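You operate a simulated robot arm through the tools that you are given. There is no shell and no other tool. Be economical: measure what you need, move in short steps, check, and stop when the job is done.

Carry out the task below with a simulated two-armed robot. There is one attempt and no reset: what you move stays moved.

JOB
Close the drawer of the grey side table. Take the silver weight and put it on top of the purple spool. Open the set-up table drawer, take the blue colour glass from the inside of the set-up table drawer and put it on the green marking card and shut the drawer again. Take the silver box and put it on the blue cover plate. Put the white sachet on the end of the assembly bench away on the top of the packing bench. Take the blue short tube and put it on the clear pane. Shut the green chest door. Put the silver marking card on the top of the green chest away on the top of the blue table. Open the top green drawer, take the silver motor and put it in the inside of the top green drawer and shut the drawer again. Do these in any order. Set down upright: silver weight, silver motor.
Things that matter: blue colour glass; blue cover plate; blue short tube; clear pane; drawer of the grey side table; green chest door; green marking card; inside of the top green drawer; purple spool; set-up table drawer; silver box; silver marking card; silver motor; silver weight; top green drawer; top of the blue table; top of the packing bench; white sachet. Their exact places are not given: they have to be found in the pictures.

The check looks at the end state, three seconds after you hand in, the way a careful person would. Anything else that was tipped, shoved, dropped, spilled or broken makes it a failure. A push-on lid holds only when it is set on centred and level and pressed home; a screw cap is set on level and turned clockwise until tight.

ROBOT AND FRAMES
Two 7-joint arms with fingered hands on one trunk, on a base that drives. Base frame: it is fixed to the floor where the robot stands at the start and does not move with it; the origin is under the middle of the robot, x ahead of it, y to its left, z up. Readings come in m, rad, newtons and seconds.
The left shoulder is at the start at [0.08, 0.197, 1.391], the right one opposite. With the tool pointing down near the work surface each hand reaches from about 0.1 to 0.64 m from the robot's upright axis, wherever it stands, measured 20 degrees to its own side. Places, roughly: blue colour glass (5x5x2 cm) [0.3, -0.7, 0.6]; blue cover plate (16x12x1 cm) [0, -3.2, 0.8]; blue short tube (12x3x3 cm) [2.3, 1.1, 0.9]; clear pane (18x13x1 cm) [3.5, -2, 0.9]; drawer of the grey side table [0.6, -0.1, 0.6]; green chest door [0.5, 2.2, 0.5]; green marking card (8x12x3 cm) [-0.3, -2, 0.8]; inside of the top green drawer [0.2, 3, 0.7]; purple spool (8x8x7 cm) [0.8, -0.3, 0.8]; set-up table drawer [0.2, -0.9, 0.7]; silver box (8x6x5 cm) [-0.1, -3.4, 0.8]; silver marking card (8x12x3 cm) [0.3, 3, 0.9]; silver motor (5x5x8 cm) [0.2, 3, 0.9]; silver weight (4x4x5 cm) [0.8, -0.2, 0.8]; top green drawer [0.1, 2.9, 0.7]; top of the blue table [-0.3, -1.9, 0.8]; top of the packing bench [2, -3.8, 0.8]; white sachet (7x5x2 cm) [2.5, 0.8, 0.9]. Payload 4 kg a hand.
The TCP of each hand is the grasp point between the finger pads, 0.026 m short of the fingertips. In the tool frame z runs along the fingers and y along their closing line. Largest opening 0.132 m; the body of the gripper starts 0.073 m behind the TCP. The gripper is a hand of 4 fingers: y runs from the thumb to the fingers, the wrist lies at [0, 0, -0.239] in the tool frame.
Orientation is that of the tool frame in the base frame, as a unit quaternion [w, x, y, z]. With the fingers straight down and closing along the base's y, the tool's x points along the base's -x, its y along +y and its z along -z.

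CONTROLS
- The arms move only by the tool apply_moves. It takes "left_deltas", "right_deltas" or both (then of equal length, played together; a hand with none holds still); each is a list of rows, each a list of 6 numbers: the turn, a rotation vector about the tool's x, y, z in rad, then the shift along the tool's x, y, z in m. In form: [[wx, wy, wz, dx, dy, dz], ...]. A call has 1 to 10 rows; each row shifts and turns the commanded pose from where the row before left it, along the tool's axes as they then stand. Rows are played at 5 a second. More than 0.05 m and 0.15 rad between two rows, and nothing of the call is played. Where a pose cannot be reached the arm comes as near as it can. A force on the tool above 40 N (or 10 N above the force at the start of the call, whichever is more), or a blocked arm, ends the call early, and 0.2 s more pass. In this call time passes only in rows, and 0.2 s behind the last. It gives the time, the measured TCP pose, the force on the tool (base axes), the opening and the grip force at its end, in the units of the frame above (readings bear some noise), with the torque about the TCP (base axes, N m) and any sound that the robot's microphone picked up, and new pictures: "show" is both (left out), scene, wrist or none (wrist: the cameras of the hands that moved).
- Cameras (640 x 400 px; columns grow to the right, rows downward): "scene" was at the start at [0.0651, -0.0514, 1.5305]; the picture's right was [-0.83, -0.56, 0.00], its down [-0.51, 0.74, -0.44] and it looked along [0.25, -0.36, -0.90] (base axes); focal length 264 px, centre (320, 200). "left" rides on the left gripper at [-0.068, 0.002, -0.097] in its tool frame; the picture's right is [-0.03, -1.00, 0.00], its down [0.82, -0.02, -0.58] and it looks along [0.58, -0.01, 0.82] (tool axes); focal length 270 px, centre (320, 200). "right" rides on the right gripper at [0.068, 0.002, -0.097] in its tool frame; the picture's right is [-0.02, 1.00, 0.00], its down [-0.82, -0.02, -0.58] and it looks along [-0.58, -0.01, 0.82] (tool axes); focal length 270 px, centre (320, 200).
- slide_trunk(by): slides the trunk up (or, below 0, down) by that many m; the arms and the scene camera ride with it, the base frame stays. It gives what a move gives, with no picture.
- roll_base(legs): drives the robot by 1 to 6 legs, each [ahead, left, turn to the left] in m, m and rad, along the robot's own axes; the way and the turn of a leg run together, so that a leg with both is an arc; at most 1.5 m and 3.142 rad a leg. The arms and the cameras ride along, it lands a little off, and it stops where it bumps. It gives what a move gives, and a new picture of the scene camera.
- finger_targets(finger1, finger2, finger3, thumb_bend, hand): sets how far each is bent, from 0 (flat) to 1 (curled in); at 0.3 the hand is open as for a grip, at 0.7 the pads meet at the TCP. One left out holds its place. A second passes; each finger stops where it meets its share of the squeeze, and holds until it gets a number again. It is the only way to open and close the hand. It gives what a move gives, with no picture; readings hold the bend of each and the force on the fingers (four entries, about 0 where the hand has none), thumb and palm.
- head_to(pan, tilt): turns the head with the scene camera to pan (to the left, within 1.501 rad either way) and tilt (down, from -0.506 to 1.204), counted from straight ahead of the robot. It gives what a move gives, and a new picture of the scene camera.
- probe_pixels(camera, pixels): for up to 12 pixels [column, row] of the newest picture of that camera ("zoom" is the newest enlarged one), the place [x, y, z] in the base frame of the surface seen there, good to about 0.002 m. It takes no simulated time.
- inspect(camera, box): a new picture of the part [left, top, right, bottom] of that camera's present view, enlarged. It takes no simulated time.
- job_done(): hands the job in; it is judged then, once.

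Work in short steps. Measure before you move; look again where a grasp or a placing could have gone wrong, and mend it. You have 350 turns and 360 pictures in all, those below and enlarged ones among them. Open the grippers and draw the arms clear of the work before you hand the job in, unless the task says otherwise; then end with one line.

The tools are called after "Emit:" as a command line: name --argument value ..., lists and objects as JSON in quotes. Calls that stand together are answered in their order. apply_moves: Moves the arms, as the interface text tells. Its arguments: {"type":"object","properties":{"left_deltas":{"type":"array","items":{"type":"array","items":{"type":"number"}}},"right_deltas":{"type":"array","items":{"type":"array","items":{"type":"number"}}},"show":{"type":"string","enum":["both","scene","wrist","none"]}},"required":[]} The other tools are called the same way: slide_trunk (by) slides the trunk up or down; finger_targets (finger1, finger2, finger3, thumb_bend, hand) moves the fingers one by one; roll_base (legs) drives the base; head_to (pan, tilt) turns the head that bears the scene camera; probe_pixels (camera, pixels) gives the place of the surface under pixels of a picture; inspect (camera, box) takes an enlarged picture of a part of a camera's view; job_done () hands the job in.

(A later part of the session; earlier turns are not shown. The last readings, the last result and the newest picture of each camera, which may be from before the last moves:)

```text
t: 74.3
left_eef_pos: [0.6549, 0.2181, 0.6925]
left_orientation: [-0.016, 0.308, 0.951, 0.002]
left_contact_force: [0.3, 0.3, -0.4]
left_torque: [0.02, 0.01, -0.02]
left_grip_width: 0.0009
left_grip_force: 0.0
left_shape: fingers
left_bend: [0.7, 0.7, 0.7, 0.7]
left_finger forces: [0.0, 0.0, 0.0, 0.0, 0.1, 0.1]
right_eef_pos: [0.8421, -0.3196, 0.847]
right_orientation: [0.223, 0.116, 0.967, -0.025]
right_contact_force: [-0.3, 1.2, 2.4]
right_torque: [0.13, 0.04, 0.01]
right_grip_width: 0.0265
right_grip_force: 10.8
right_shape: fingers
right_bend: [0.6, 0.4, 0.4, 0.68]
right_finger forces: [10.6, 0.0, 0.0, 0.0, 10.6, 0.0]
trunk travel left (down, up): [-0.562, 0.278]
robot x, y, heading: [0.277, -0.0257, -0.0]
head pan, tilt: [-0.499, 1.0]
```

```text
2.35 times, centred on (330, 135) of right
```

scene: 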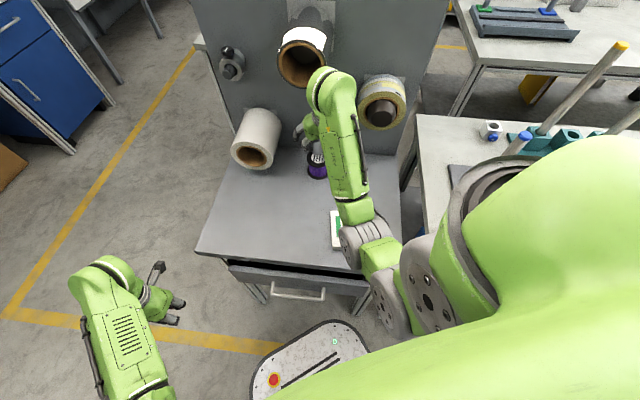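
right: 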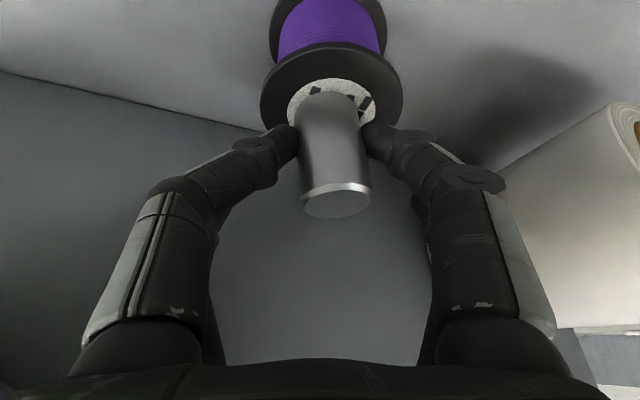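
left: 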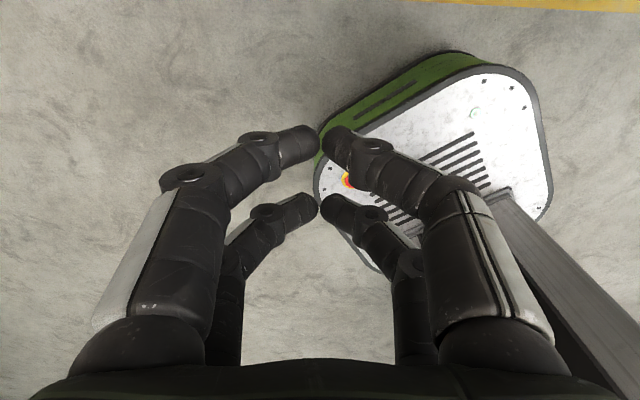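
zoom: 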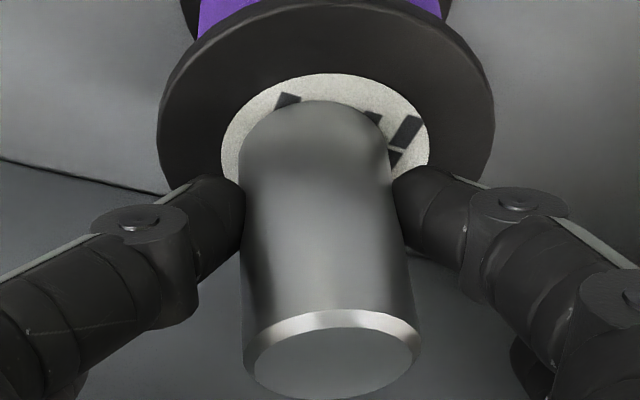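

Contact made, centred on the label. I release gently, then open wider.

Emit:
finger_targets --hand "right" --finger1 0.57 --thumb_bend 0.62

Emit:
finger_targets --hand "right" --finger1 0.46 --thumb_bend 0.46

Emit:
inspect --camera "right" --box '[200, 30, 440, 230]'

```text
t: 75.3
left_eef_pos: [0.656, 0.2184, 0.6922]
left_orientation: [-0.017, 0.308, 0.951, 0.002]
left_contact_force: [0.6, 0.2, 0.2]
left_torque: [-0.02, 0.01, -0.05]
left_grip_width: 0.0011
left_grip_force: 0.1
left_shape: fingers
left_bend: [0.7, 0.7, 0.7, 0.7]
left_finger forces: [0.1, 0.1, 0.1, 0.0, 0.0, 0.0]
right_eef_pos: [0.8411, -0.3204, 0.8466]
right_orientation: [0.223, 0.115, 0.968, -0.025]
right_contact_force: [-0.3, -0.8, -0.7]
right_torque: [-0.04, 0.02, -0.01]
right_grip_width: 0.0353
right_grip_force: 0.0
right_shape: fingers
right_bend: [0.56, 0.4, 0.4, 0.62]
right_finger forces: [0.0, 0.0, 0.0, 0.0, 0.0, 0.0]
trunk travel left (down, up): [-0.562, 0.278]
robot x, y, heading: [0.2725, -0.0261, -0.001]
head pan, tilt: [-0.499, 1.0]
```

```text
t: 76.3
left_eef_pos: [0.6554, 0.2177, 0.6906]
left_orientation: [-0.017, 0.308, 0.951, 0.001]
left_contact_force: [0.6, -0.4, 0.4]
left_torque: [0.0, 0.01, 0.01]
left_grip_width: 0.0011
left_grip_force: 0.0
left_shape: fingers
left_bend: [0.7, 0.7, 0.7, 0.7]
left_finger forces: [0.0, 0.0, 0.1, 0.0, 0.0, 0.0]
right_eef_pos: [0.8411, -0.3187, 0.8461]
right_orientation: [0.222, 0.116, 0.968, -0.025]
right_contact_force: [-0.1, -0.4, 0.2]
right_torque: [0.0, -0.01, 0.01]
right_grip_width: 0.0785
right_grip_force: 0.1
right_shape: fingers
right_bend: [0.46, 0.4, 0.4, 0.46]
right_finger forces: [0.0, 0.0, 0.1, 0.1, 0.0, 0.0]
trunk travel left (down, up): [-0.562, 0.278]
robot x, y, heading: [0.2787, -0.0267, 0.003]
head pan, tilt: [-0.499, 1.0]
```

```text
2.00 times, centred on (320, 130) of right
```

zoom: 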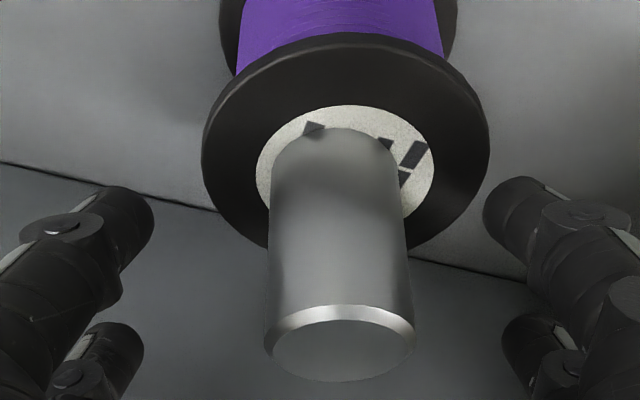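

The weight stands centred on the spool. I withdraw straight up, then back.

Emit:
apply_moves --right_deltas '[[0, 0, 0, -0.0132, 0, -0.0269], [0, 0, 0, -0.0132, 0, -0.0269], [0, 0, 0, 0.02, 0, -0.03], [0, 0, 0, 0.04, 0, -0.02], [0, 0, 0, 0.04, 0, -0.02], [0, 0, 0, 0.04, 0, -0.02]]' --show "both"

```text
t: 77.7
left_eef_pos: [0.6603, 0.2184, 0.6955]
left_orientation: [-0.016, 0.307, 0.951, 0.002]
left_contact_force: [1.4, -0.4, 0.6]
left_torque: [0.0, 0.01, -0.01]
left_grip_width: 0.001
left_grip_force: 0.1
left_shape: fingers
left_bend: [0.7, 0.7, 0.7, 0.7]
left_finger forces: [0.0, 0.0, 0.1, 0.0, 0.0, 0.0]
right_eef_pos: [0.683, -0.2759, 0.9249]
right_orientation: [0.215, 0.117, 0.969, -0.026]
right_contact_force: [-0.1, 0.0, -0.5]
right_torque: [-0.02, -0.02, -0.02]
right_grip_width: 0.0789
right_grip_force: 0.1
right_shape: fingers
right_bend: [0.46, 0.4, 0.4, 0.46]
right_finger forces: [0.0, 0.1, 0.0, 0.0, 0.0, 0.1]
trunk travel left (down, up): [-0.562, 0.278]
robot x, y, heading: [0.2722, -0.024, 0.005]
head pan, tilt: [-0.499, 1.0]
```

scene: 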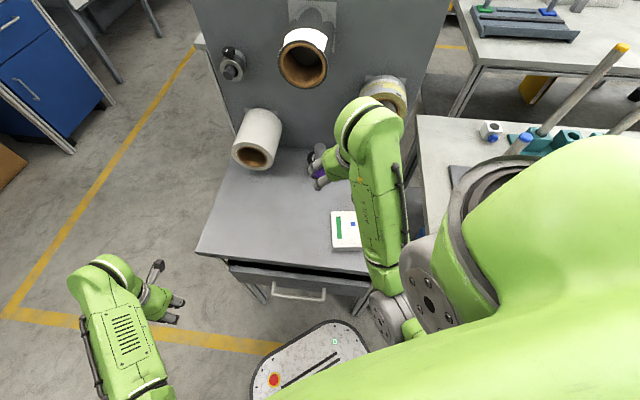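
right: 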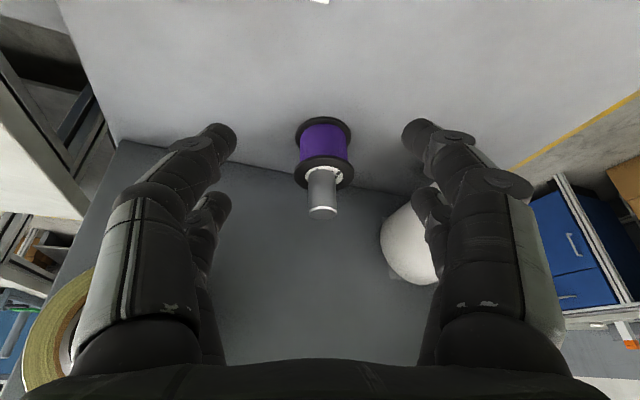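

Both grey-table jobs are done. I raise the trunk, back away, and look toward the set-up table on the right.

Emit:
slide_trunk --by 0.2

Emit:
roll_base --legs '[[-0.45, 0.0, 0], [-0.1, 0.1, 0]]'

Emit:
head_to --pan -1.3 --tilt 0.7

```text
t: 79.9
left_eef_pos: [0.6611, 0.2191, 0.896]
left_orientation: [-0.011, 0.307, 0.952, 0.005]
left_contact_force: [-0.2, 1.0, 0.0]
left_torque: [0.05, 0.03, 0.01]
left_grip_width: 0.0009
left_grip_force: 0.0
left_shape: fingers
left_bend: [0.7, 0.7, 0.7, 0.7]
left_finger forces: [0.0, 0.0, 0.1, 0.0, 0.0, 0.0]
right_eef_pos: [0.6827, -0.2776, 1.129]
right_orientation: [0.222, 0.117, 0.968, -0.026]
right_contact_force: [-0.7, -0.6, -0.7]
right_torque: [0.01, 0.01, -0.01]
right_grip_width: 0.0791
right_grip_force: 0.0
right_shape: fingers
right_bend: [0.46, 0.4, 0.4, 0.46]
right_finger forces: [0.0, 0.0, 0.0, 0.0, 0.0, 0.0]
trunk travel left (down, up): [-0.762, 0.078]
robot x, y, heading: [0.2734, -0.0264, -0.001]
head pan, tilt: [-0.499, 1.0]
```

```text
t: 83.6
left_eef_pos: [0.1326, 0.3064, 0.892]
left_orientation: [-0.017, 0.317, 0.948, 0.002]
left_contact_force: [0.1, 0.5, -0.4]
left_torque: [-0.01, -0.01, 0.02]
left_grip_width: 0.0009
left_grip_force: 0.1
left_shape: fingers
left_bend: [0.7, 0.7, 0.7, 0.7]
left_finger forces: [0.1, 0.1, 0.0, 0.0, 0.1, 0.1]
right_eef_pos: [0.1531, -0.1868, 1.1278]
right_orientation: [0.223, 0.124, 0.966, -0.026]
right_contact_force: [-0.7, -0.1, -0.4]
right_torque: [-0.02, 0.0, 0.02]
right_grip_width: 0.0791
right_grip_force: 0.1
right_shape: fingers
right_bend: [0.46, 0.4, 0.4, 0.46]
right_finger forces: [0.1, 0.0, 0.0, 0.0, 0.0, 0.0]
trunk travel left (down, up): [-0.762, 0.078]
robot x, y, heading: [-0.2487, 0.0688, -0.014]
head pan, tilt: [-0.499, 1.0]
stopped in leg 2: the robot was blocked; the commanded pose is now the measured one
```

scene: 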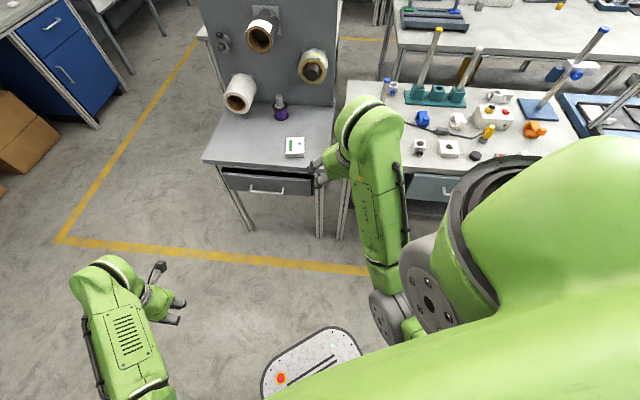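

```text
t: 84.7
left_eef_pos: [0.1329, 0.3051, 0.8916]
left_orientation: [-0.019, 0.316, 0.949, 0.002]
left_contact_force: [-0.2, 0.2, 0.0]
left_torque: [0.01, -0.01, 0.02]
left_grip_width: 0.001
left_grip_force: 0.2
left_shape: fingers
left_bend: [0.7, 0.7, 0.7, 0.7]
left_finger forces: [0.1, 0.1, 0.0, 0.0, 0.0, 0.1]
right_eef_pos: [0.1541, -0.1882, 1.1275]
right_orientation: [0.22, 0.123, 0.967, -0.027]
right_contact_force: [0.1, 0.0, 0.0]
right_torque: [0.02, 0.04, 0.01]
right_grip_width: 0.0789
right_grip_force: 0.0
right_shape: fingers
right_bend: [0.46, 0.4, 0.4, 0.46]
right_finger forces: [0.1, 0.0, 0.0, 0.1, 0.0, 0.0]
trunk travel left (down, up): [-0.762, 0.078]
robot x, y, heading: [-0.2463, 0.0722, -0.011]
head pan, tilt: [-1.3, 0.7]
```

scene: 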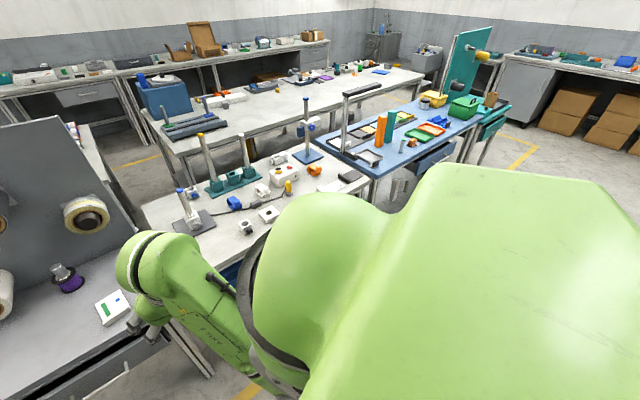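

Something behind blocked the last leg. I move slightly ahead and turn right to face the set-up table.

Emit:
roll_base --legs '[[0.08, 0.0, 0], [0, 0, -1.0]]'

Emit:
head_to --pan 0.0 --tilt 0.75

```text
t: 88.2
left_eef_pos: [0.2382, -0.1174, 0.8913]
left_orientation: [-0.015, 0.727, 0.687, 0.01]
left_contact_force: [1.2, 0.0, 0.6]
left_torque: [0.01, -0.01, -0.01]
left_grip_width: 0.0008
left_grip_force: 0.1
left_shape: fingers
left_bend: [0.7, 0.7, 0.7, 0.7]
left_finger forces: [0.1, 0.1, 0.0, 0.1, 0.0, 0.0]
right_eef_pos: [-0.1597, -0.4069, 1.1288]
right_orientation: [0.183, 0.565, 0.794, -0.13]
right_contact_force: [-0.2, -0.7, 0.3]
right_torque: [0.01, 0.02, 0.01]
right_grip_width: 0.0793
right_grip_force: 0.1
right_shape: fingers
right_bend: [0.46, 0.4, 0.4, 0.46]
right_finger forces: [0.0, 0.0, 0.0, 0.0, 0.0, 0.0]
trunk travel left (down, up): [-0.762, 0.078]
robot x, y, heading: [-0.171, 0.0686, -0.995]
head pan, tilt: [-1.3, 0.7]
```

scene: 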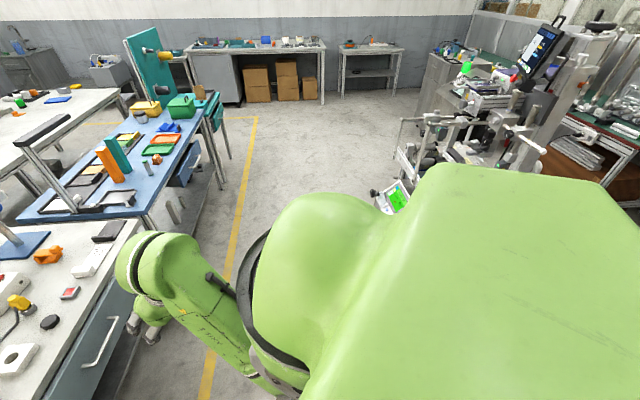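

```text
t: 89.7
left_eef_pos: [0.2383, -0.1164, 0.8917]
left_orientation: [-0.015, 0.727, 0.687, 0.01]
left_contact_force: [-0.1, -0.7, -0.1]
left_torque: [-0.01, -0.02, -0.01]
left_grip_width: 0.001
left_grip_force: 0.1
left_shape: fingers
left_bend: [0.7, 0.7, 0.7, 0.7]
left_finger forces: [0.1, 0.1, 0.1, 0.0, 0.1, 0.1]
right_eef_pos: [-0.1606, -0.4076, 1.1282]
right_orientation: [0.183, 0.565, 0.794, -0.129]
right_contact_force: [-0.4, 0.7, 0.0]
right_torque: [-0.01, 0.01, -0.03]
right_grip_width: 0.0795
right_grip_force: 0.0
right_shape: fingers
right_bend: [0.46, 0.4, 0.4, 0.46]
right_finger forces: [0.0, 0.0, 0.0, 0.0, 0.1, 0.0]
trunk travel left (down, up): [-0.762, 0.078]
robot x, y, heading: [-0.1727, 0.0714, -0.995]
head pan, tilt: [0.0, 0.75]
```

scene: 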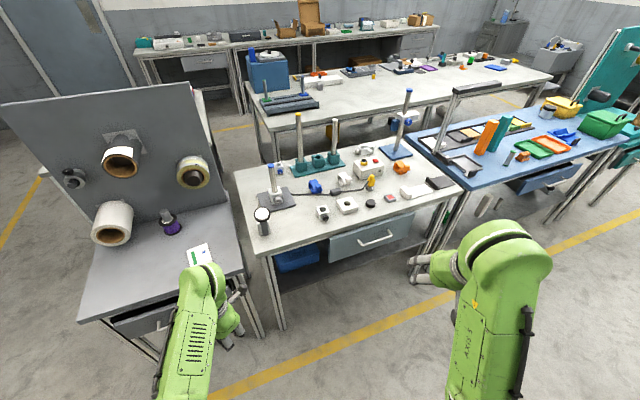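

Set-up table drawer front with handle at (377,240). I measure its edges and the neighbouring layout.

Emit:
probe_pixels --camera "scene" --pixels '[[377, 240], [362, 246], [392, 235], [332, 236], [412, 212], [333, 262], [410, 240], [258, 256], [460, 192], [350, 222], [263, 213], [263, 232]]'

Emit:
inspect --camera "scene" --box '[400, 80, 640, 230]'

Emit:
inspect --camera "scene" --box '[230, 130, 470, 280]'

```text
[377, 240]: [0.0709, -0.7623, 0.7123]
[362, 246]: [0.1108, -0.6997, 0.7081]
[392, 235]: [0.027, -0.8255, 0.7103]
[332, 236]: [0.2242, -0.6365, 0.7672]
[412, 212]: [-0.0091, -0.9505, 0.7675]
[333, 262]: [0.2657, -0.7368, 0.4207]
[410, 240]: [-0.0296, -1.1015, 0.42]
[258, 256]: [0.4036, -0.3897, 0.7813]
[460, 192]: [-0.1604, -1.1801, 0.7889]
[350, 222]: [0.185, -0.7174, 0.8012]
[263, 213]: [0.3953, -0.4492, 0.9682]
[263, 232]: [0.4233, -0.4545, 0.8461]
```

```text
2.67 times, centred on (520, 155) of scene
```

zoom: 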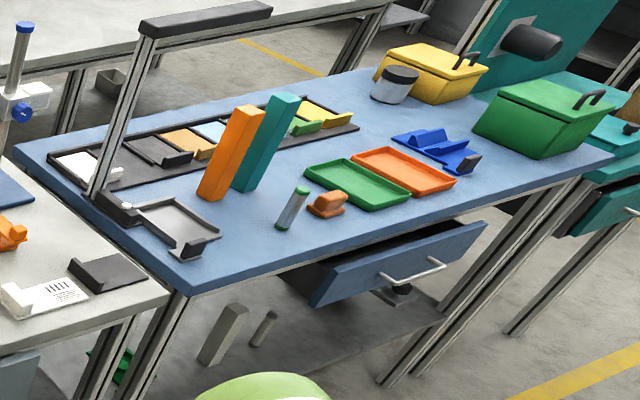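

```text
2.67 times, centred on (350, 205) of scene
```

zoom: 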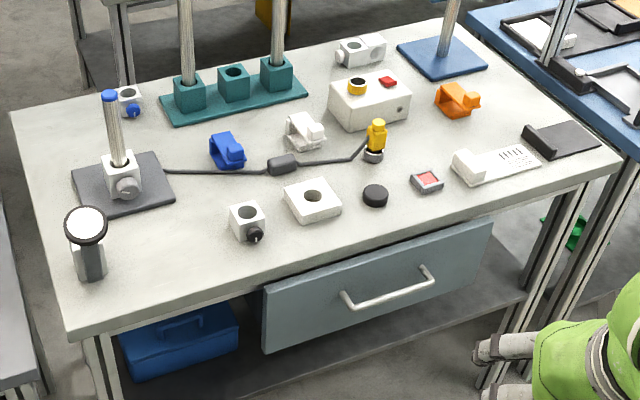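

Set-up table front is in the same plane as the grey one; drawer handle bar centre ≈(0.070,-0.763,0.71). I position the robot squarely (heading −0.62) in front of it.

Emit:
roll_base --legs '[[0, 0, 0.375], [0.1, -0.357, 0]]'

Emit:
head_to --pan -0.2 --tilt 0.9

```text
t: 93.2
left_eef_pos: [0.1482, -0.2986, 0.8911]
left_orientation: [-0.016, 0.589, 0.808, 0.006]
left_contact_force: [0.7, 0.8, 0.6]
left_torque: [-0.03, -0.02, 0.02]
left_grip_width: 0.0009
left_grip_force: 0.0
left_shape: fingers
left_bend: [0.7, 0.7, 0.7, 0.7]
left_finger forces: [0.0, 0.0, 0.0, 0.1, 0.0, 0.0]
right_eef_pos: [-0.12, -0.7132, 1.1285]
right_orientation: [0.203, 0.41, 0.884, -0.094]
right_contact_force: [0.4, 0.4, -0.2]
right_torque: [0.0, -0.01, 0.0]
right_grip_width: 0.079
right_grip_force: 0.0
right_shape: fingers
right_bend: [0.46, 0.4, 0.4, 0.46]
right_finger forces: [0.0, 0.1, 0.0, 0.0, 0.1, 0.1]
trunk travel left (down, up): [-0.762, 0.078]
robot x, y, heading: [-0.2983, -0.2756, -0.632]
head pan, tilt: [0.0, 0.75]
```

scene: 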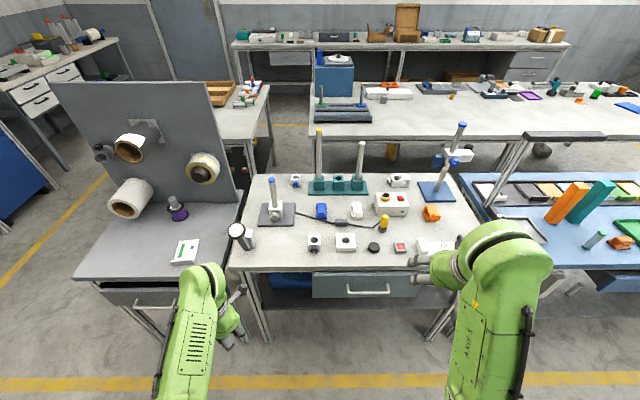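

```text
t: 93.9
left_eef_pos: [0.1478, -0.3002, 0.891]
left_orientation: [-0.016, 0.589, 0.808, 0.007]
left_contact_force: [0.6, 0.0, 0.7]
left_torque: [0.02, -0.03, -0.03]
left_grip_width: 0.001
left_grip_force: 0.1
left_shape: fingers
left_bend: [0.7, 0.7, 0.7, 0.7]
left_finger forces: [0.0, 0.1, 0.1, 0.0, 0.0, 0.0]
right_eef_pos: [-0.1215, -0.7148, 1.1275]
right_orientation: [0.203, 0.41, 0.884, -0.093]
right_contact_force: [0.3, -0.3, 0.2]
right_torque: [-0.01, -0.01, -0.05]
right_grip_width: 0.0792
right_grip_force: 0.0
right_shape: fingers
right_bend: [0.46, 0.4, 0.4, 0.46]
right_finger forces: [0.0, 0.0, 0.0, 0.0, 0.0, 0.0]
trunk travel left (down, up): [-0.762, 0.078]
robot x, y, heading: [-0.3002, -0.2739, -0.629]
head pan, tilt: [-0.201, 0.901]
```

scene: 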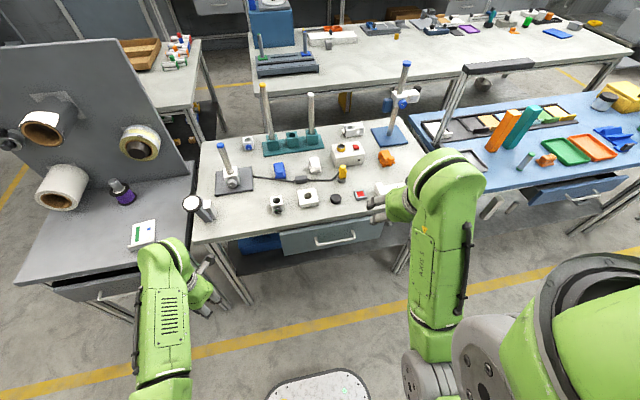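

Robot is at n≈0.585 m from the handle. I roll ahead 0.08, lower the trunk 0.2, and straighten the right hand; near pair curled up, far pair ready as hook.

Emit:
roll_base --legs '[[0.08, 0, 0.01]]'

Emit:
slide_trunk --by -0.2

Emit:
finger_targets --hand "right" --finger1 1.0 --finger2 0.5 --finger3 0.5 --thumb_bend 1.0

Emit:
apply_moves --right_deltas '[[-0.0135, 0.112, -0.061, 0, 0, 0], [-0.0135, 0.112, -0.061, 0, 0, 0], [-0.0135, 0.112, -0.061, 0, 0, 0], [-0.0135, 0.112, -0.061, 0, 0, 0]]' --show "both"

```text
t: 95.0
left_eef_pos: [0.208, -0.3389, 0.8935]
left_orientation: [-0.013, 0.585, 0.811, 0.007]
left_contact_force: [0.1, 0.4, 0.0]
left_torque: [-0.02, -0.03, 0.01]
left_grip_width: 0.0011
left_grip_force: 0.0
left_shape: fingers
left_bend: [0.7, 0.7, 0.7, 0.7]
left_finger forces: [0.1, 0.1, 0.1, 0.0, 0.1, 0.1]
right_eef_pos: [-0.0592, -0.7553, 1.1319]
right_orientation: [0.208, 0.406, 0.885, -0.092]
right_contact_force: [-0.1, 0.4, -0.4]
right_torque: [-0.06, 0.0, -0.01]
right_grip_width: 0.0791
right_grip_force: 0.1
right_shape: fingers
right_bend: [0.46, 0.4, 0.4, 0.46]
right_finger forces: [0.0, 0.1, 0.0, 0.0, 0.0, 0.0]
trunk travel left (down, up): [-0.762, 0.078]
robot x, y, heading: [-0.2411, -0.3203, -0.619]
head pan, tilt: [-0.201, 0.901]
```

scene: 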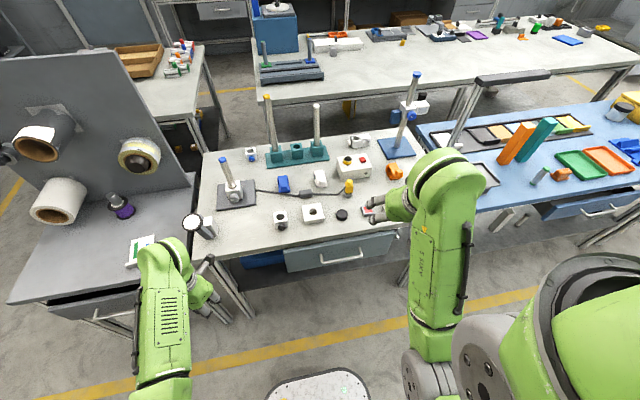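

```text
t: 97.2
left_eef_pos: [0.2157, -0.3462, 0.6898]
left_orientation: [-0.019, 0.585, 0.811, 0.007]
left_contact_force: [-0.4, -0.5, 0.5]
left_torque: [-0.01, 0.0, 0.01]
left_grip_width: 0.0011
left_grip_force: 0.2
left_shape: fingers
left_bend: [0.7, 0.7, 0.7, 0.7]
left_finger forces: [0.0, 0.1, 0.1, 0.0, 0.0, 0.0]
right_eef_pos: [-0.0485, -0.7629, 0.9244]
right_orientation: [0.2, 0.407, 0.886, -0.092]
right_contact_force: [0.6, 0.4, 0.2]
right_torque: [0.02, 0.0, 0.06]
right_grip_width: 0.079
right_grip_force: 0.1
right_shape: fingers
right_bend: [0.46, 0.4, 0.4, 0.46]
right_finger forces: [0.0, 0.0, 0.0, 0.0, 0.0, 0.0]
trunk travel left (down, up): [-0.562, 0.278]
robot x, y, heading: [-0.2351, -0.3232, -0.618]
head pan, tilt: [-0.201, 0.901]
```

```text
t: 98.2
left_eef_pos: [0.2158, -0.3464, 0.6882]
left_orientation: [-0.019, 0.585, 0.811, 0.007]
left_contact_force: [-0.5, 0.2, 0.6]
left_torque: [0.0, 0.0, -0.04]
left_grip_width: 0.0009
left_grip_force: 0.0
left_shape: fingers
left_bend: [0.7, 0.7, 0.7, 0.7]
left_finger forces: [0.0, 0.1, 0.0, 0.1, 0.0, 0.1]
right_eef_pos: [-0.0488, -0.7632, 0.9241]
right_orientation: [0.2, 0.407, 0.887, -0.092]
right_contact_force: [-0.5, 0.4, 0.4]
right_torque: [-0.04, -0.05, -0.01]
right_grip_width: 0.0064
right_grip_force: 0.1
right_shape: fingers
right_bend: [0.96, 0.5, 0.5, 1.0]
right_finger forces: [0.0, 0.1, 0.0, 0.0, 0.0, 0.0]
trunk travel left (down, up): [-0.562, 0.278]
robot x, y, heading: [-0.2382, -0.315, -0.618]
head pan, tilt: [-0.201, 0.901]
```

```text
t: 99.2
left_eef_pos: [0.2107, -0.3444, 0.6888]
left_orientation: [-0.019, 0.586, 0.81, 0.007]
left_contact_force: [0.2, 0.0, -0.2]
left_torque: [-0.01, 0.01, 0.0]
left_grip_width: 0.001
left_grip_force: 0.0
left_shape: fingers
left_bend: [0.7, 0.7, 0.7, 0.7]
left_finger forces: [0.0, 0.0, 0.0, 0.0, 0.0, 0.0]
right_eef_pos: [-0.0405, -0.7749, 0.8335]
right_orientation: [0.002, 0.303, 0.953, 0.0]
right_contact_force: [-0.3, 0.0, 0.2]
right_torque: [-0.05, -0.02, -0.01]
right_grip_width: 0.0062
right_grip_force: 0.0
right_shape: fingers
right_bend: [0.96, 0.5, 0.5, 1.0]
right_finger forces: [0.0, 0.1, 0.0, 0.1, 0.1, 0.0]
right hand out of reach, approached as far as the arm can: row 2, 3, 4
trunk travel left (down, up): [-0.562, 0.278]
robot x, y, heading: [-0.2419, -0.3216, -0.617]
head pan, tilt: [-0.201, 0.901]
```

scene: 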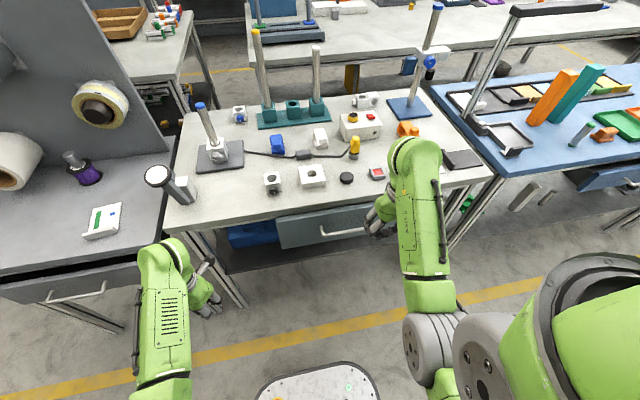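
right: 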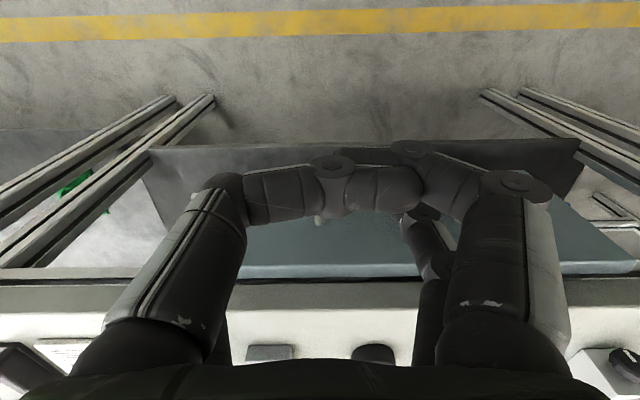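

Hand is square. I shift left 0.074 and forward 0.085 to hover above the bar, then check in the wrist view.

Emit:
apply_moves --right_deltas '[[0, 0, 0, -0.03, 0.025, 0], [0, 0, 0, -0.03, 0.025, 0], [0, 0, 0, -0.028, 0.024, 0]]' --show "wrist"

```text
t: 100.0
left_eef_pos: [0.2137, -0.3434, 0.69]
left_orientation: [-0.017, 0.585, 0.811, 0.007]
left_contact_force: [-0.7, -1.3, -0.2]
left_torque: [0.0, 0.05, 0.0]
left_grip_width: 0.0009
left_grip_force: 0.1
left_shape: fingers
left_bend: [0.7, 0.7, 0.7, 0.7]
left_finger forces: [0.0, 0.0, 0.0, 0.0, 0.0, 0.1]
right_eef_pos: [0.0771, -0.7639, 0.8357]
right_orientation: [0.001, 0.301, 0.954, 0.0]
right_contact_force: [0.4, -0.1, -0.2]
right_torque: [-0.02, -0.01, -0.02]
right_grip_width: 0.0065
right_grip_force: 0.2
right_shape: fingers
right_bend: [0.96, 0.5, 0.5, 1.0]
right_finger forces: [0.1, 0.0, 0.0, 0.0, 0.0, 0.0]
trunk travel left (down, up): [-0.562, 0.278]
robot x, y, heading: [-0.2344, -0.3234, -0.619]
head pan, tilt: [-0.201, 0.901]
```

right: 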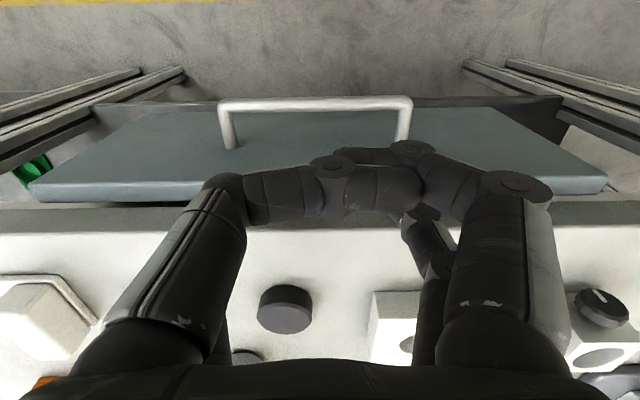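

I probe the bar in this view.

Emit:
probe_pixels --camera "right" --pixels '[[315, 100], [315, 106], [240, 103], [390, 100], [230, 130], [300, 190], [400, 165], [350, 150]]'

```text
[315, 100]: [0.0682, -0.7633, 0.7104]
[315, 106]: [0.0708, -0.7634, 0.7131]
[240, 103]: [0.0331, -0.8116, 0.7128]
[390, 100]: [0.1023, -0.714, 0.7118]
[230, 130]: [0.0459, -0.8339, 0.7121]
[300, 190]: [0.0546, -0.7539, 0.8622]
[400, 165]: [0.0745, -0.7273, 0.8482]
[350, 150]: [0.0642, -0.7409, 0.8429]
```

Bar centre n≈−0.502, top z 0.713; my TCP n≈−0.507. I go 3 mm further in and descend to z≈0.71.

Emit:
apply_moves --right_deltas '[[0, 0, 0, -0.003, 0, 0.03], [0, 0, 0, 0, 0, 0.035], [0, 0, 0, 0, 0, 0.035], [0, 0, 0, 0, 0, 0.025]]' --show "wrist"

```text
t: 101.0
left_eef_pos: [0.2126, -0.3448, 0.6912]
left_orientation: [-0.016, 0.586, 0.81, 0.007]
left_contact_force: [0.0, 0.1, 0.6]
left_torque: [-0.02, -0.03, 0.01]
left_grip_width: 0.0011
left_grip_force: 0.1
left_shape: fingers
left_bend: [0.7, 0.7, 0.7, 0.7]
left_finger forces: [0.0, 0.0, 0.0, 0.0, 0.0, 0.0]
right_eef_pos: [0.0753, -0.7628, 0.7114]
right_orientation: [0.001, 0.301, 0.953, -0.001]
right_contact_force: [0.5, -0.4, -0.5]
right_torque: [0.0, -0.05, -0.03]
right_grip_width: 0.0062
right_grip_force: 0.0
right_shape: fingers
right_bend: [0.96, 0.5, 0.5, 1.0]
right_finger forces: [0.1, 0.0, 0.0, 0.0, 0.0, 0.1]
trunk travel left (down, up): [-0.562, 0.278]
robot x, y, heading: [-0.2378, -0.3188, -0.616]
head pan, tilt: [-0.201, 0.901]
```

right: 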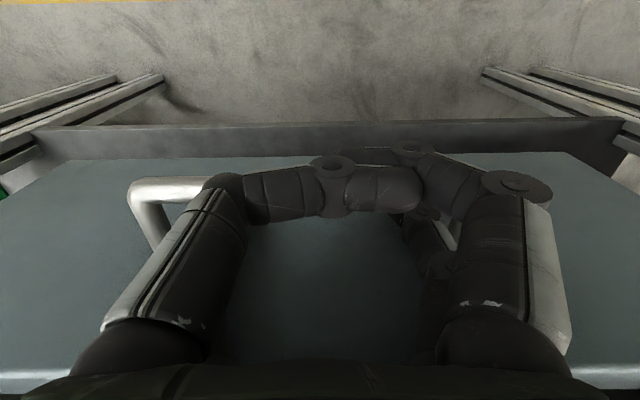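

No contact so far; bar passes under the curled pair. I pull back with the arm.

Emit:
apply_moves --right_deltas '[[0, 0, 0, 0.02, 0, 0], [0, 0, 0, 0.03, 0, 0], [0, 0, 0, 0.03, 0, 0], [0, 0, 0, 0.03, 0, 0], [0, 0, 0, 0.03, 0, 0]]' --show "both"

```text
t: 102.2
left_eef_pos: [0.2114, -0.3434, 0.6919]
left_orientation: [-0.017, 0.585, 0.811, 0.006]
left_contact_force: [0.4, -0.6, 0.7]
left_torque: [0.02, 0.02, -0.01]
left_grip_width: 0.001
left_grip_force: 0.0
left_shape: fingers
left_bend: [0.7, 0.7, 0.7, 0.7]
left_finger forces: [0.1, 0.0, 0.1, 0.0, 0.0, 0.1]
right_eef_pos: [-0.0389, -0.6823, 0.7101]
right_orientation: [0.002, 0.3, 0.954, -0.001]
right_contact_force: [0.3, 1.0, 0.8]
right_torque: [-0.03, -0.03, -0.03]
right_grip_width: 0.0067
right_grip_force: 0.1
right_shape: fingers
right_bend: [0.96, 0.5, 0.5, 1.0]
right_finger forces: [0.0, 0.0, 0.0, 0.0, 0.0, 0.0]
trunk travel left (down, up): [-0.562, 0.278]
robot x, y, heading: [-0.2361, -0.3208, -0.618]
head pan, tilt: [-0.201, 0.901]
```

scene: 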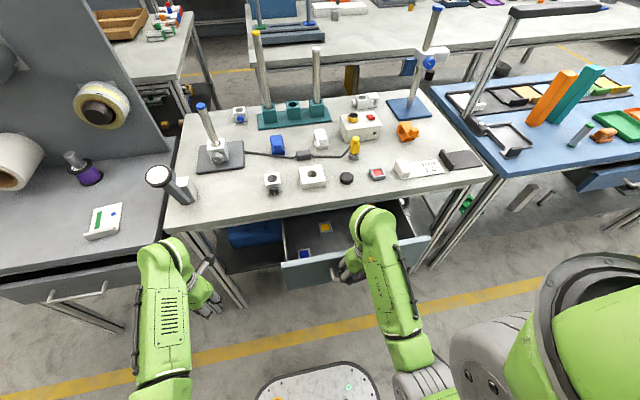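
right: 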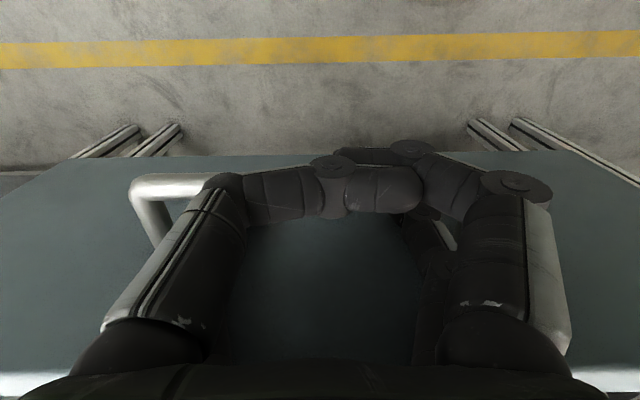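

The drawer opens; the blue glass appears at (304,254). I pull 5 cm more, then lift the hand off the bar.

Emit:
apply_moves --right_deltas '[[0, 0, 0, 0.025, 0, 0], [0, 0, 0, 0.025, 0, 0], [0, 0, 0, -0.004, 0, 0], [0, 0, 0, 0, 0, -0.045], [0, 0, 0, 0, 0, -0.045], [0, 0, 0, 0, 0, -0.045]]' --show "scene"

Emit:
inspect --camera "scene" --box '[240, 180, 460, 310]'

```text
t: 103.6
left_eef_pos: [0.2118, -0.3425, 0.6906]
left_orientation: [-0.017, 0.586, 0.81, 0.006]
left_contact_force: [-0.2, 0.4, 0.3]
left_torque: [0.02, 0.01, 0.0]
left_grip_width: 0.001
left_grip_force: 0.1
left_shape: fingers
left_bend: [0.7, 0.7, 0.7, 0.7]
left_finger forces: [0.0, 0.1, 0.0, 0.0, 0.0, 0.1]
right_eef_pos: [-0.0765, -0.6543, 0.8291]
right_orientation: [0.001, 0.301, 0.954, 0.0]
right_contact_force: [-0.5, -0.4, 0.3]
right_torque: [0.0, -0.03, -0.01]
right_grip_width: 0.0063
right_grip_force: 0.0
right_shape: fingers
right_bend: [0.96, 0.5, 0.5, 1.0]
right_finger forces: [0.0, 0.0, 0.0, 0.0, 0.1, 0.0]
right hand out of reach, approached as far as the arm can: row 6
trunk travel left (down, up): [-0.562, 0.278]
robot x, y, heading: [-0.2371, -0.3207, -0.617]
head pan, tilt: [-0.201, 0.901]
```

scene: 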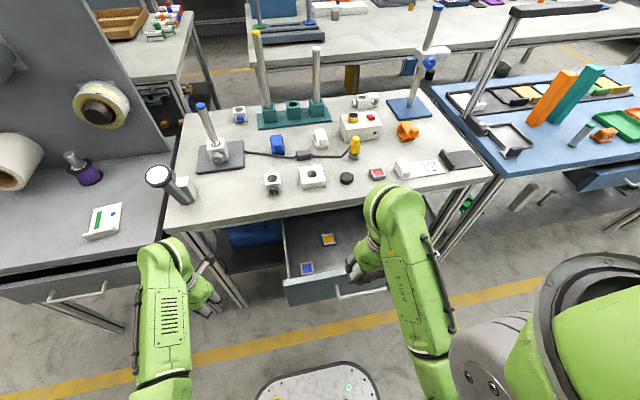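

```text
2.91 times, centred on (350, 245) of scene
```

zoom: 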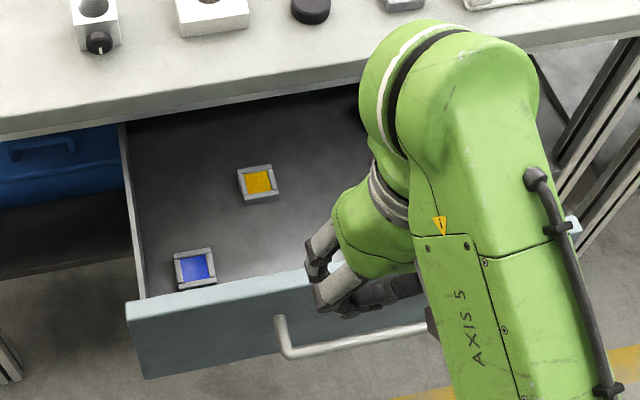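

Emit:
probe_pixels --camera "zoom" --pixels '[[195, 267], [175, 262], [214, 257], [178, 287], [212, 280], [195, 252], [150, 300], [260, 290], [132, 130], [140, 280], [230, 280]]'

```text
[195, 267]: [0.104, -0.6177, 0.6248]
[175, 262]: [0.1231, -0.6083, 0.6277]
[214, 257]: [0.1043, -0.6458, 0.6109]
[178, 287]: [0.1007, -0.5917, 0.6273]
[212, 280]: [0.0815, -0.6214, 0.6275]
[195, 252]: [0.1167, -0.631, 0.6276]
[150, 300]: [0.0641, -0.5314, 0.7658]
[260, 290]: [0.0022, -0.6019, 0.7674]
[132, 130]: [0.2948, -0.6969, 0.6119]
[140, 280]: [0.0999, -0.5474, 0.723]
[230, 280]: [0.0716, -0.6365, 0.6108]
```

Glass centre (0.104,-0.618), top z 0.6275, drawer floor 0.611. To fit between front panel and table edge, the hand should close along the drawer's pull direction, so I yaw the right hand by +90°.

Emit:
finger_targets --hand "right" --finger1 0.46 --finger2 0.46 --finger3 0.46 --thumb_bend 0.46

Emit:
apply_moves --right_deltas '[[0, 0, -0.15, 0, 0, 0], [0, 0, -0.15, 0, 0, 0], [0, 0, -0.15, 0, 0, 0], [0, 0, -0.15, 0, 0, 0], [0, 0, -0.15, 0, 0, 0], [0, 0, -0.15, 0, 0, 0], [0, 0, -0.15, 0, 0, 0], [0, 0, -0.15, 0, 0, 0], [0, 0, -0.15, 0, 0, 0], [0, 0, -0.15, 0, 0, 0]]' --show "both"

```text
t: 104.6
left_eef_pos: [0.2113, -0.3426, 0.6918]
left_orientation: [-0.017, 0.586, 0.81, 0.007]
left_contact_force: [-0.1, 0.2, -1.2]
left_torque: [0.01, 0.0, 0.02]
left_grip_width: 0.0013
left_grip_force: 0.1
left_shape: fingers
left_bend: [0.7, 0.7, 0.7, 0.7]
left_finger forces: [0.1, 0.0, 0.1, 0.0, 0.0, 0.0]
right_eef_pos: [-0.0764, -0.6537, 0.829]
right_orientation: [0.0, 0.301, 0.954, 0.0]
right_contact_force: [-0.2, -0.8, -0.4]
right_torque: [-0.03, 0.01, -0.02]
right_grip_width: 0.079
right_grip_force: 0.1
right_shape: fingers
right_bend: [0.46, 0.46, 0.46, 0.46]
right_finger forces: [0.1, 0.0, 0.0, 0.0, 0.0, 0.1]
trunk travel left (down, up): [-0.562, 0.278]
robot x, y, heading: [-0.2357, -0.3204, -0.619]
head pan, tilt: [-0.201, 0.901]
```

```text
t: 106.8
left_eef_pos: [0.2118, -0.3433, 0.6909]
left_orientation: [-0.017, 0.586, 0.81, 0.006]
left_contact_force: [-0.7, 0.3, 0.9]
left_torque: [0.04, -0.01, 0.04]
left_grip_width: 0.0011
left_grip_force: 0.1
left_shape: fingers
left_bend: [0.7, 0.7, 0.7, 0.7]
left_finger forces: [0.0, 0.0, 0.0, 0.1, 0.0, 0.0]
right_eef_pos: [-0.0745, -0.6569, 0.8285]
right_orientation: [0.001, -0.431, 0.903, -0.002]
right_contact_force: [0.2, -0.1, -0.5]
right_torque: [0.03, -0.02, -0.01]
right_grip_width: 0.0792
right_grip_force: 0.0
right_shape: fingers
right_bend: [0.46, 0.46, 0.46, 0.46]
right_finger forces: [0.0, 0.0, 0.0, 0.1, 0.1, 0.0]
trunk travel left (down, up): [-0.562, 0.278]
robot x, y, heading: [-0.2375, -0.3175, -0.62]
head pan, tilt: [-0.201, 0.901]
```

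scene: 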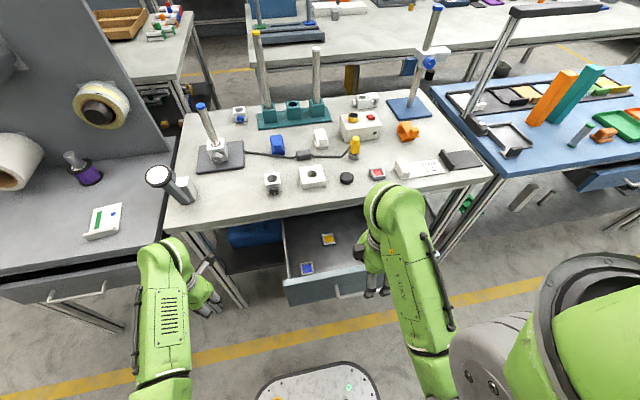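
right: 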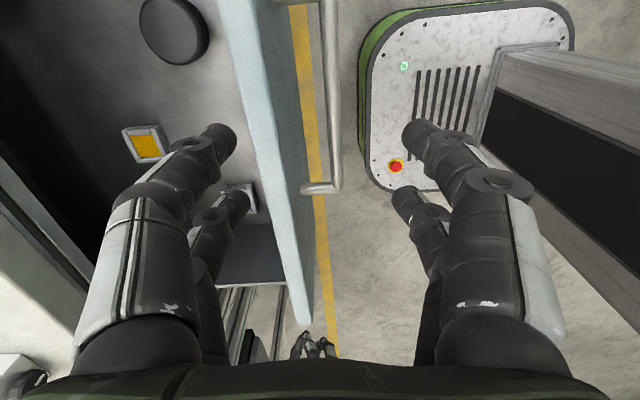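

Yaw works. I finish the turn and move above the glass.

Emit:
apply_moves --right_deltas '[[0, 0, -0.06, 0, 0, 0], [0, 0, 0, -0.0339, -0.0307, 0], [0, 0, 0, -0.0339, -0.0307, 0], [0, 0, 0, -0.0339, -0.0307, 0], [0, 0, 0, -0.0339, -0.0307, 0]]' --show "wrist"

```text
t: 108.0
left_eef_pos: [0.2126, -0.3441, 0.6904]
left_orientation: [-0.017, 0.585, 0.811, 0.006]
left_contact_force: [-0.3, -0.4, -0.4]
left_torque: [0.02, 0.01, -0.03]
left_grip_width: 0.0009
left_grip_force: 0.0
left_shape: fingers
left_bend: [0.7, 0.7, 0.7, 0.7]
left_finger forces: [0.1, 0.0, 0.1, 0.1, 0.0, 0.0]
right_eef_pos: [0.1028, -0.6177, 0.8239]
right_orientation: [-0.001, -0.456, 0.89, 0.0]
right_contact_force: [-0.4, 0.0, -0.2]
right_torque: [-0.01, 0.03, 0.01]
right_grip_width: 0.0794
right_grip_force: 0.0
right_shape: fingers
right_bend: [0.46, 0.46, 0.46, 0.46]
right_finger forces: [0.0, 0.0, 0.0, 0.1, 0.1, 0.1]
right hand out of reach, approached as far as the arm can: row 2
trunk travel left (down, up): [-0.562, 0.278]
robot x, y, heading: [-0.2347, -0.3192, -0.621]
head pan, tilt: [-0.201, 0.901]
```

right: 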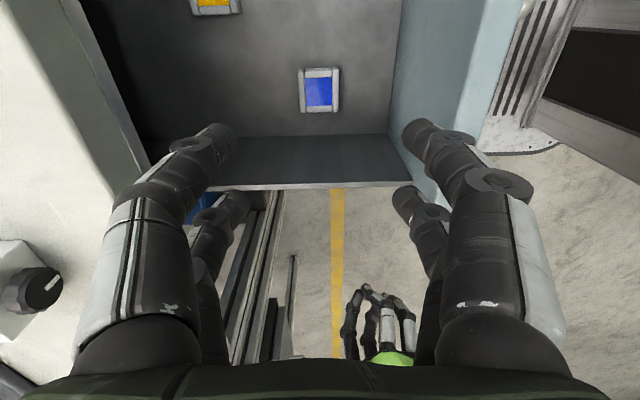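

The glass is exactly beneath (320,90). I descend into the drawer to z≈0.64.

Emit:
apply_moves --right_deltas '[[0, 0, 0, 0, 0, 0.046], [0, 0, 0, 0, 0, 0.046], [0, 0, 0, 0, 0, 0.046], [0, 0, 0, 0, 0, 0.035]]' --show "wrist"

```text
t: 109.0
left_eef_pos: [0.2129, -0.3431, 0.6908]
left_orientation: [-0.017, 0.585, 0.811, 0.007]
left_contact_force: [-0.5, 0.4, -0.4]
left_torque: [0.02, -0.03, -0.01]
left_grip_width: 0.0007
left_grip_force: 0.1
left_shape: fingers
left_bend: [0.7, 0.7, 0.7, 0.7]
left_finger forces: [0.0, 0.0, 0.0, 0.0, 0.0, 0.0]
right_eef_pos: [0.1045, -0.6204, 0.6501]
right_orientation: [0.001, -0.456, 0.89, 0.0]
right_contact_force: [0.1, -0.1, -0.4]
right_torque: [0.01, 0.01, 0.02]
right_grip_width: 0.0792
right_grip_force: 0.0
right_shape: fingers
right_bend: [0.46, 0.46, 0.46, 0.46]
right_finger forces: [0.0, 0.0, 0.0, 0.0, 0.1, 0.0]
trunk travel left (down, up): [-0.562, 0.278]
robot x, y, heading: [-0.2361, -0.3213, -0.623]
head pan, tilt: [-0.201, 0.901]
```

right: 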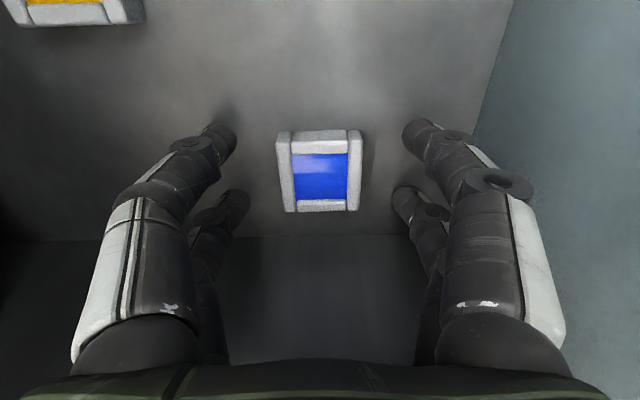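

Good alignment. Down 8 mm more, then close all four fingers.

Emit:
apply_moves --right_deltas '[[0, 0, 0, 0, 0, 0.008]]' --show "none"

Emit:
finger_targets --hand "right" --finger1 0.66 --finger2 0.66 --finger3 0.66 --thumb_bend 0.66

Emit:
inspect --camera "right" --box '[160, 80, 480, 280]'

```text
t: 109.4
left_eef_pos: [0.2116, -0.3443, 0.6922]
left_orientation: [-0.016, 0.585, 0.811, 0.007]
left_contact_force: [0.1, 0.5, -0.2]
left_torque: [0.0, 0.02, 0.02]
left_grip_width: 0.001
left_grip_force: 0.0
left_shape: fingers
left_bend: [0.7, 0.7, 0.7, 0.7]
left_finger forces: [0.1, 0.0, 0.0, 0.0, 0.0, 0.0]
right_eef_pos: [0.1041, -0.6204, 0.6446]
right_orientation: [0.002, -0.456, 0.89, -0.002]
right_contact_force: [0.2, -2.7, 11.8]
right_torque: [0.25, 0.56, 0.12]
right_grip_width: 0.0801
right_grip_force: 6.1
right_shape: fingers
right_bend: [0.46, 0.46, 0.46, 0.46]
right_finger forces: [7.1, 5.2, 0.1, 0.0, 0.0, 0.1]
trunk travel left (down, up): [-0.562, 0.278]
robot x, y, heading: [-0.2362, -0.3205, -0.619]
head pan, tilt: [-0.201, 0.901]
```

```text
t: 110.4
left_eef_pos: [0.211, -0.3431, 0.6927]
left_orientation: [-0.015, 0.586, 0.81, 0.008]
left_contact_force: [0.1, -0.1, 0.7]
left_torque: [0.01, -0.04, -0.01]
left_grip_width: 0.001
left_grip_force: 0.0
left_shape: fingers
left_bend: [0.7, 0.7, 0.7, 0.7]
left_finger forces: [0.0, 0.0, 0.1, 0.1, 0.0, 0.0]
right_eef_pos: [0.1023, -0.6182, 0.6435]
right_orientation: [0.001, -0.456, 0.89, -0.002]
right_contact_force: [1.5, -0.4, 17.8]
right_torque: [0.12, 0.22, 0.02]
right_grip_width: 0.0364
right_grip_force: 21.6
right_shape: fingers
right_bend: [0.6, 0.6, 0.59, 0.63]
right_finger forces: [16.1, 11.2, 8.4, 0.1, 7.7, 0.0]
trunk travel left (down, up): [-0.562, 0.278]
robot x, y, heading: [-0.2374, -0.3183, -0.626]
head pan, tilt: [-0.201, 0.901]
```

```text
2.00 times, centred on (320, 180) of right
```

zoom: 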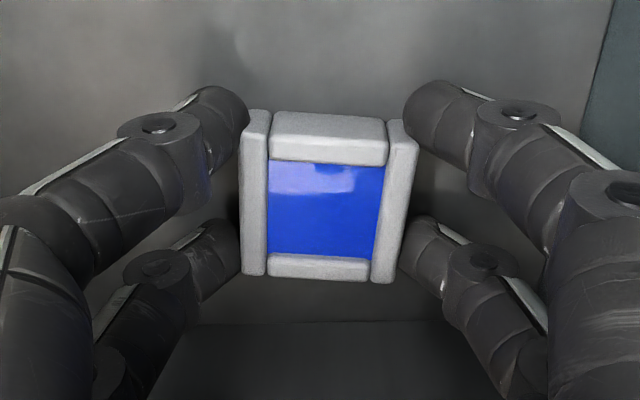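

Gripped on all four fingers (tips press the floor a bit). I lift straight up.

Emit:
apply_moves --right_deltas '[[0, 0, 0, 0, 0, -0.01], [0, 0, 0, 0, 0, -0.03], [0, 0, 0, 0, 0, -0.045], [0, 0, 0, 0, 0, -0.045], [0, 0, 0, 0, 0, -0.045]]' --show "both"

```text
t: 111.6
left_eef_pos: [0.2116, -0.3442, 0.6909]
left_orientation: [-0.016, 0.586, 0.81, 0.007]
left_contact_force: [0.1, 0.4, -0.5]
left_torque: [0.0, 0.0, 0.02]
left_grip_width: 0.0011
left_grip_force: 0.0
left_shape: fingers
left_bend: [0.7, 0.7, 0.7, 0.7]
left_finger forces: [0.0, 0.1, 0.0, 0.0, 0.0, 0.0]
right_eef_pos: [0.1, -0.6158, 0.8203]
right_orientation: [-0.001, -0.456, 0.89, 0.0]
right_contact_force: [0.7, -0.7, -0.3]
right_torque: [-0.01, 0.0, 0.04]
right_grip_width: 0.0367
right_grip_force: 12.3
right_shape: fingers
right_bend: [0.59, 0.6, 0.59, 0.63]
right_finger forces: [6.2, 6.1, 6.0, 0.0, 5.8, 0.0]
trunk travel left (down, up): [-0.562, 0.278]
robot x, y, heading: [-0.236, -0.3226, -0.622]
head pan, tilt: [-0.201, 0.901]
```

scene: 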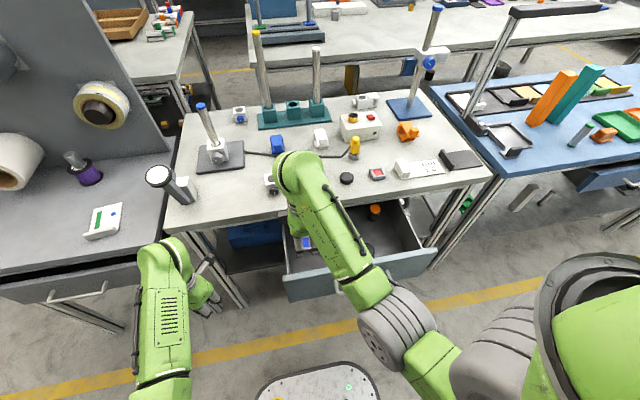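
right: 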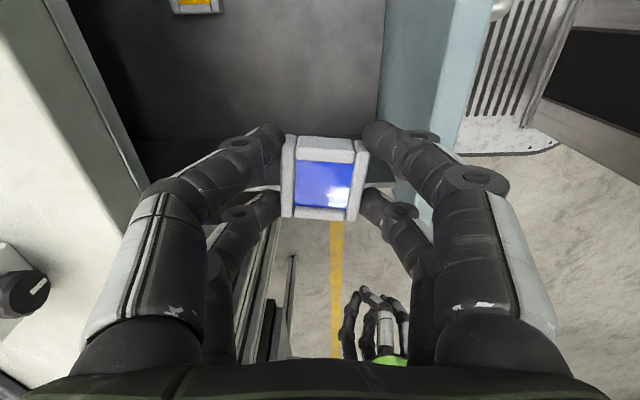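

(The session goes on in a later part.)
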